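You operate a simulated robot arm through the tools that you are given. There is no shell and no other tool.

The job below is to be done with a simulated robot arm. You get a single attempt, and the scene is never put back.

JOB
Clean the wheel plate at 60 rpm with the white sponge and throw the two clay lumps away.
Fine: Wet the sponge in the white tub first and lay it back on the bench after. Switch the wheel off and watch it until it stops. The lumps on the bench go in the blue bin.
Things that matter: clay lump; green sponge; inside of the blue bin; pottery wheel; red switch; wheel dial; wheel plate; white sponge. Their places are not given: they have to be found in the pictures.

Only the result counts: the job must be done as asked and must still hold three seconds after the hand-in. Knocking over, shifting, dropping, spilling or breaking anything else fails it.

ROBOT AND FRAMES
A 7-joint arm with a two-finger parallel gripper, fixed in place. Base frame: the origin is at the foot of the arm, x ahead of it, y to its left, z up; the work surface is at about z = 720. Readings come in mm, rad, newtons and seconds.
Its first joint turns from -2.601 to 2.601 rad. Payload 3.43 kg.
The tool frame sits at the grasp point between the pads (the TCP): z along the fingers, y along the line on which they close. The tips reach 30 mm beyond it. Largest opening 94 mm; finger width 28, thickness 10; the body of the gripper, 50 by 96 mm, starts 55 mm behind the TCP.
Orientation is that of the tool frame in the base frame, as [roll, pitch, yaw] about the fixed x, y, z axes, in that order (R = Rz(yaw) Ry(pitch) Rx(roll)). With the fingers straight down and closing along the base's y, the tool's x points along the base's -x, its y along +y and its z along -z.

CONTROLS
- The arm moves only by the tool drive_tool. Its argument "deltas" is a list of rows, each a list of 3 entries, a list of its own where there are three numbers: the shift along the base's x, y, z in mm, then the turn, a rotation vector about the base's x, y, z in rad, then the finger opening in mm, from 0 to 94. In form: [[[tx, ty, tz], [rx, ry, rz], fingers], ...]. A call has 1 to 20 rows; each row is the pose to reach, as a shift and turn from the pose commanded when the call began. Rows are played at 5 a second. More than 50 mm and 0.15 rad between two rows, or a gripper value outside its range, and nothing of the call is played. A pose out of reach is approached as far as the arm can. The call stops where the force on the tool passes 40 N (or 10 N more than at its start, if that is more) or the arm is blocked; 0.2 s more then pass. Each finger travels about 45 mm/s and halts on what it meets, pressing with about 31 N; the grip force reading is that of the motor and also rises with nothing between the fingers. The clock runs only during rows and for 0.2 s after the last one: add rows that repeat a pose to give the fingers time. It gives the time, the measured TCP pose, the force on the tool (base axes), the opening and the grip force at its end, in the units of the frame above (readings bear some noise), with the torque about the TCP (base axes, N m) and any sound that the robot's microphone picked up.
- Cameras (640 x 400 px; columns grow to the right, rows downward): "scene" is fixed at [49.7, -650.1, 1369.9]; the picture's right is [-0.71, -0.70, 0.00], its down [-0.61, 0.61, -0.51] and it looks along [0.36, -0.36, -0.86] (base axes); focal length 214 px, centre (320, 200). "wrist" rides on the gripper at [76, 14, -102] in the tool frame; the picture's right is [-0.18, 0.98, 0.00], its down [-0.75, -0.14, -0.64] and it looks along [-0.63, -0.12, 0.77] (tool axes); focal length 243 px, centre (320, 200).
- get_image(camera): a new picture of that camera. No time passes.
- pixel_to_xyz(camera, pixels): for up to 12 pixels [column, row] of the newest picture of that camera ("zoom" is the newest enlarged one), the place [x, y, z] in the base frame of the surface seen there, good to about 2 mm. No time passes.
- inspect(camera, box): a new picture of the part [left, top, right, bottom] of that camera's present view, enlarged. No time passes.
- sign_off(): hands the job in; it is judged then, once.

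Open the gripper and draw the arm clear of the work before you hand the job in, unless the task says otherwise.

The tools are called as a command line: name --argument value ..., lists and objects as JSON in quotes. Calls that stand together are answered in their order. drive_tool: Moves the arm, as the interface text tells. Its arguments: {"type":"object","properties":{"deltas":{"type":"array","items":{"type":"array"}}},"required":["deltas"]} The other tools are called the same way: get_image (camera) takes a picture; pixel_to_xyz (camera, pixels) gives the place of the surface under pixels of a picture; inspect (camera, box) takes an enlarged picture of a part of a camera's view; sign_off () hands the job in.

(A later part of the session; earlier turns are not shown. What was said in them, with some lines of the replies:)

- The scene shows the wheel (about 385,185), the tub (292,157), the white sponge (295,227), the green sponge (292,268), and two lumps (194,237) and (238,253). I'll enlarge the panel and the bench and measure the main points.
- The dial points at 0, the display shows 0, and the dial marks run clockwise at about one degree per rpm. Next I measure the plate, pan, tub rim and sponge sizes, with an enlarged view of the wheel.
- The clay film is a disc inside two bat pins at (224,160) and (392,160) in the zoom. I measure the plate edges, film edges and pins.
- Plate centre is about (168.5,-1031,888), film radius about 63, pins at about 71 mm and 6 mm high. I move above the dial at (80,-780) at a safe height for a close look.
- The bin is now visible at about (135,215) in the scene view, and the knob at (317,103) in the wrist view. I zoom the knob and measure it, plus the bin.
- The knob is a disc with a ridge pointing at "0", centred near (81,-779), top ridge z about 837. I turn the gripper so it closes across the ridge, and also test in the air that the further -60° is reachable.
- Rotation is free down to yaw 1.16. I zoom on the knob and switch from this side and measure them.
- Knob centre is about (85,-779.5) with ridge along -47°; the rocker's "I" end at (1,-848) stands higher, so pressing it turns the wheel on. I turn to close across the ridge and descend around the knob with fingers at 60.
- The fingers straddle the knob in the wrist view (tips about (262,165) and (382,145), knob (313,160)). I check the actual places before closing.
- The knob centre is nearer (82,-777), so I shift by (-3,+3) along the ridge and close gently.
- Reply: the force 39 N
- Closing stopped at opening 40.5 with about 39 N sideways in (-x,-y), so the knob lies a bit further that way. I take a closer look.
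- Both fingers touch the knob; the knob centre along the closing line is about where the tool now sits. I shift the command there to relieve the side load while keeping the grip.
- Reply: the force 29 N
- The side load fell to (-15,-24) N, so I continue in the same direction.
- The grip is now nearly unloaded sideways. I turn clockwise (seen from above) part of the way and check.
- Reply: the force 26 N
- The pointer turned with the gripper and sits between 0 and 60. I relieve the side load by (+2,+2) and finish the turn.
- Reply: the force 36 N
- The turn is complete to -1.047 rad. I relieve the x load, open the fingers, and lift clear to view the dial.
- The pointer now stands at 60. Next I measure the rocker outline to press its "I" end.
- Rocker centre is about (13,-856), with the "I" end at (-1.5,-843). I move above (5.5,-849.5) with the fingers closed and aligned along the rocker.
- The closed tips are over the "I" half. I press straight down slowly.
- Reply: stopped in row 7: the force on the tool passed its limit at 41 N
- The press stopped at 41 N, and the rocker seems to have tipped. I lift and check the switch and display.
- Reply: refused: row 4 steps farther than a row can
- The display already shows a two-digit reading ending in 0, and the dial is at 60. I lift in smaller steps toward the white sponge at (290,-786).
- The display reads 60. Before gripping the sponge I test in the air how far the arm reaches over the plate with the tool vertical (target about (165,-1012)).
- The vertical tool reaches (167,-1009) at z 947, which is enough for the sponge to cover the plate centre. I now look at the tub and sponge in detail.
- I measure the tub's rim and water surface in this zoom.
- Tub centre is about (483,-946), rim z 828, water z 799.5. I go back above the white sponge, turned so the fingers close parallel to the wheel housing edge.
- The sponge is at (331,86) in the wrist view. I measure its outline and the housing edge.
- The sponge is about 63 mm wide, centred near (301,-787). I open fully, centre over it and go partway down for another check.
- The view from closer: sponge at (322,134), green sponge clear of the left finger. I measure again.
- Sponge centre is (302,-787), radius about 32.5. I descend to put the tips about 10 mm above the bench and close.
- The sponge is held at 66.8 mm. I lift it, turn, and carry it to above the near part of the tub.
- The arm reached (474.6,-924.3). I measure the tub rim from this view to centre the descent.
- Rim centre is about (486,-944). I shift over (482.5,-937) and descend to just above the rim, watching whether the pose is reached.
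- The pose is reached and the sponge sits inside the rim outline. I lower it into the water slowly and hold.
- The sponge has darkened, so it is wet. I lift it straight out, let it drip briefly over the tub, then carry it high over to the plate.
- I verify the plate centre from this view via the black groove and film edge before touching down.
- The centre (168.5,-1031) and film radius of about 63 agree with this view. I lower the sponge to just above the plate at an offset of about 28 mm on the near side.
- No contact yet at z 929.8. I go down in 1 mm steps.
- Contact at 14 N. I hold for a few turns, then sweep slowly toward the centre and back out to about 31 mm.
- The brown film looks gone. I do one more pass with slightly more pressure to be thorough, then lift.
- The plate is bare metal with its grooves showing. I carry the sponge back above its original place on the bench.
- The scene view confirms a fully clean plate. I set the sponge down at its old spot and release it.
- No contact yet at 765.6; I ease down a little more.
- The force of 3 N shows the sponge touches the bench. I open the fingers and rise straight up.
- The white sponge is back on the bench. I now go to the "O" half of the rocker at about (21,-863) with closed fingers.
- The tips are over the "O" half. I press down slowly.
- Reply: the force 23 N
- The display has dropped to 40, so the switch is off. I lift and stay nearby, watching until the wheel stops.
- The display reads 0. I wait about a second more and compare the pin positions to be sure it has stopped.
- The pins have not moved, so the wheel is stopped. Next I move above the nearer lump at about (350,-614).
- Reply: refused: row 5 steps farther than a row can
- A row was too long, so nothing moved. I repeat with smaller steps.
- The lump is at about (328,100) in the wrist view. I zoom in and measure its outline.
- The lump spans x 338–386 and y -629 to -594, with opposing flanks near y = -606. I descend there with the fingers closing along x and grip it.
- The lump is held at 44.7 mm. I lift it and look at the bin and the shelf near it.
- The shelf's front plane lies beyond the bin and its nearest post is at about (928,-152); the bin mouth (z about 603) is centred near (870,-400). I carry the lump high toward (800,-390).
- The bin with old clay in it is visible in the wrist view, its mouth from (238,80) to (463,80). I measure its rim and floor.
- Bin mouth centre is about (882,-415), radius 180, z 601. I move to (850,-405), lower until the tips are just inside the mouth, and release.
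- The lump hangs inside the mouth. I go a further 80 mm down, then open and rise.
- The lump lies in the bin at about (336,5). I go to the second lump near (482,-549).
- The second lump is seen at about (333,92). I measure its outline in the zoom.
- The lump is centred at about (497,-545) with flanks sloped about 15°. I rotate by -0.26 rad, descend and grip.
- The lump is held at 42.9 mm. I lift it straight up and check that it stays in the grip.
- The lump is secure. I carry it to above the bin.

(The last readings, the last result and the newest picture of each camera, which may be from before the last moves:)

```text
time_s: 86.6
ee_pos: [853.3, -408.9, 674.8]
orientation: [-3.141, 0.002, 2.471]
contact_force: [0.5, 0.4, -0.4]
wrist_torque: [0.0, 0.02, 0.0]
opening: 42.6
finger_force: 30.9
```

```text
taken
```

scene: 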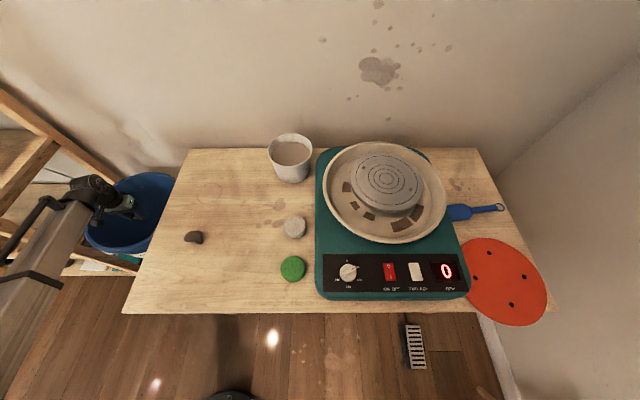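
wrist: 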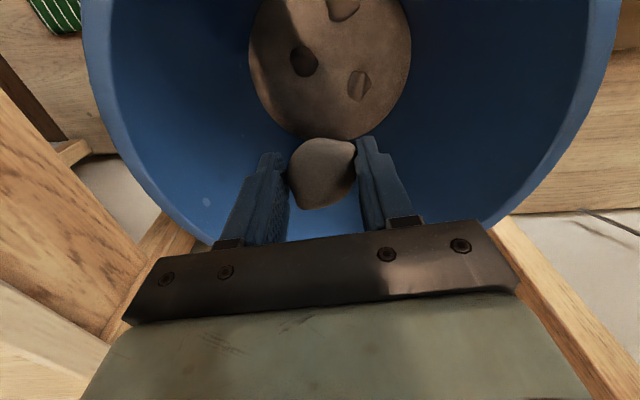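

The lump is centred over the bin. I lower it well inside as before, release it and rise.

drive_tool --deltas '[[[0, 0, -45], [0, 0, 0], 20], [[0, 0, -90], [0, 0, 0], 20], [[0, 0, -135], [0, 0, 0], 20], [[0, 0, -155], [0, 0, 0], 20], [[0, 0, -155], [0, 0, 0], 20], [[0, 0, -155], [0, 0, 0], 50], [[0, 0, -155], [0, 0, 0], 70], [[0, 0, -155], [0, 0, 0], 80], [[0, 0, -155], [0, 0, 0], 80], [[0, 0, -110], [0, 0, 0], 80], [[0, 0, -65], [0, 0, 0], 80], [[0, 0, -20], [0, 0, 0], 80], [[0, 0, 25], [0, 0, 0], 80], [[0, 0, 70], [0, 0, 0], 80], [[0, 0, 115], [0, 0, 0], 80], [[0, 0, 160], [0, 0, 0], 80], [[0, 0, 205], [0, 0, 0], 80]]'

get_image --camera "wrist"

get_image --camera "scene"

```text
time_s: 90.2
ee_pos: [849.8, -411.3, 876.9]
orientation: [-3.141, -0.001, 2.47]
contact_force: [0.8, 0.1, 0.2]
wrist_torque: [0.01, 0.0, 0.0]
opening: 80.0
finger_force: 0.1
```

```text
taken
```

wrist: 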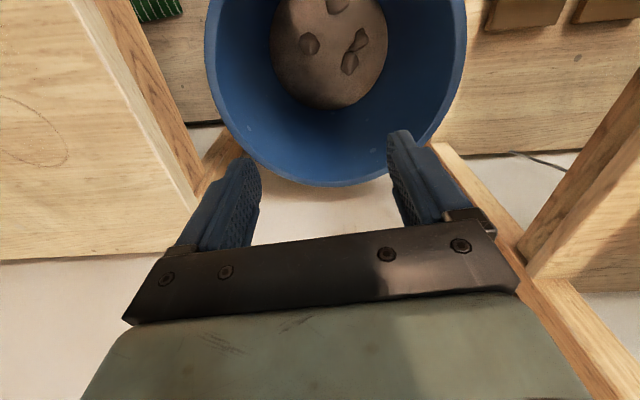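

```text
taken
```

scene: 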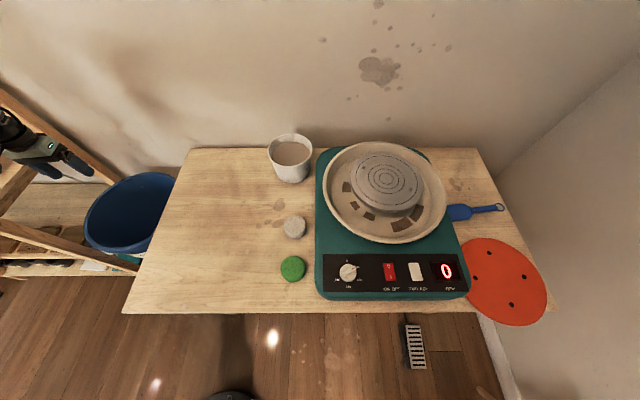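

Both lumps lie in the bin (about (357,40) and (337,5) beside the old scraps), and the bench is clear of them. I draw the arm up and back, then take final close looks.

drive_tool --deltas '[[[-20, 8, 40], [0, 0, 0], 90], [[-50, 20, 75], [0, 0, 0], 94], [[-85, 35, 100], [0, 0, 0], 94], [[-120, 50, 120], [0, 0, 0], 94], [[-120, 50, 120], [0, 0, 0], 94]]'

inspect --camera "scene" --box '[250, 120, 470, 300]'

inspect --camera "wrist" --box '[180, 0, 480, 200]'

```text
time_s: 91.4
ee_pos: [735.3, -360.2, 997.8]
orientation: [-3.141, 0.0, 2.471]
contact_force: [-0.6, 0.3, -0.5]
wrist_torque: [0.04, 0.0, 0.01]
opening: 94.1
finger_force: 0.0
```

```text
2.22 times, centred on (360, 210) of scene
```

zoom: 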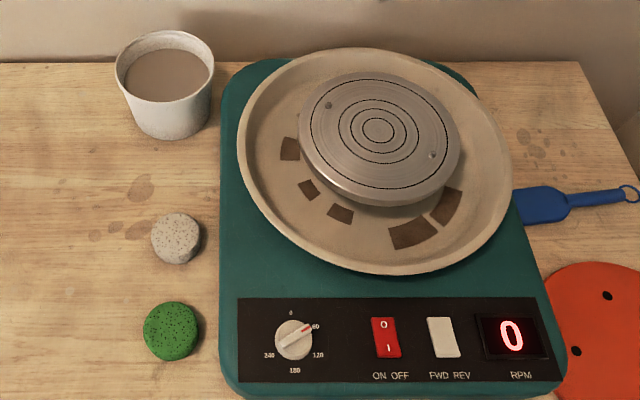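

```text
2.00 times, centred on (330, 100) of wrist
```

zoom: 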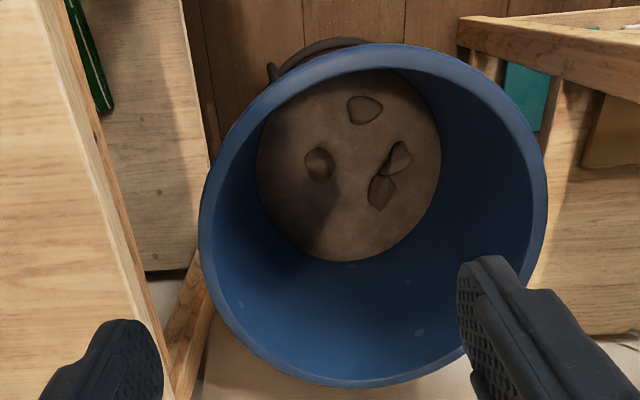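

The plate is clean, the wheel is off at 0 rpm, the white sponge is back on the bench, and both lumps are in the blue bin. The gripper is open and clear, so I hand the job in.

sign_off

```text
The job is handed in.
```

The job is done and handed in; I haven't seen how it was judged.

- **Cleaning:** I wet the white sponge in the white tub. I then held it on the wheel plate while the display read 60 rpm, until the clay film was gone. The final pictures show bare metal across the whole plate.
- **Sponge:** The white sponge is back on the bench at its original spot.
- **Wheel:** I pressed the switch to O and watched until the display read 0. A second look about 1.4 seconds later showed the plate had not moved.
- **Clay lumps:** Both lumps are in the blue bin, and the bench is clear of them.

I switched the wheel on just before wetting the sponge, so it was already turning during the dip. The sponge was wet before it touched the plate. The dial is still set at 60. The clay patches in the pan around the plate are still there, since the job named only the plate. I saw nothing else knocked, shifted or spilled.
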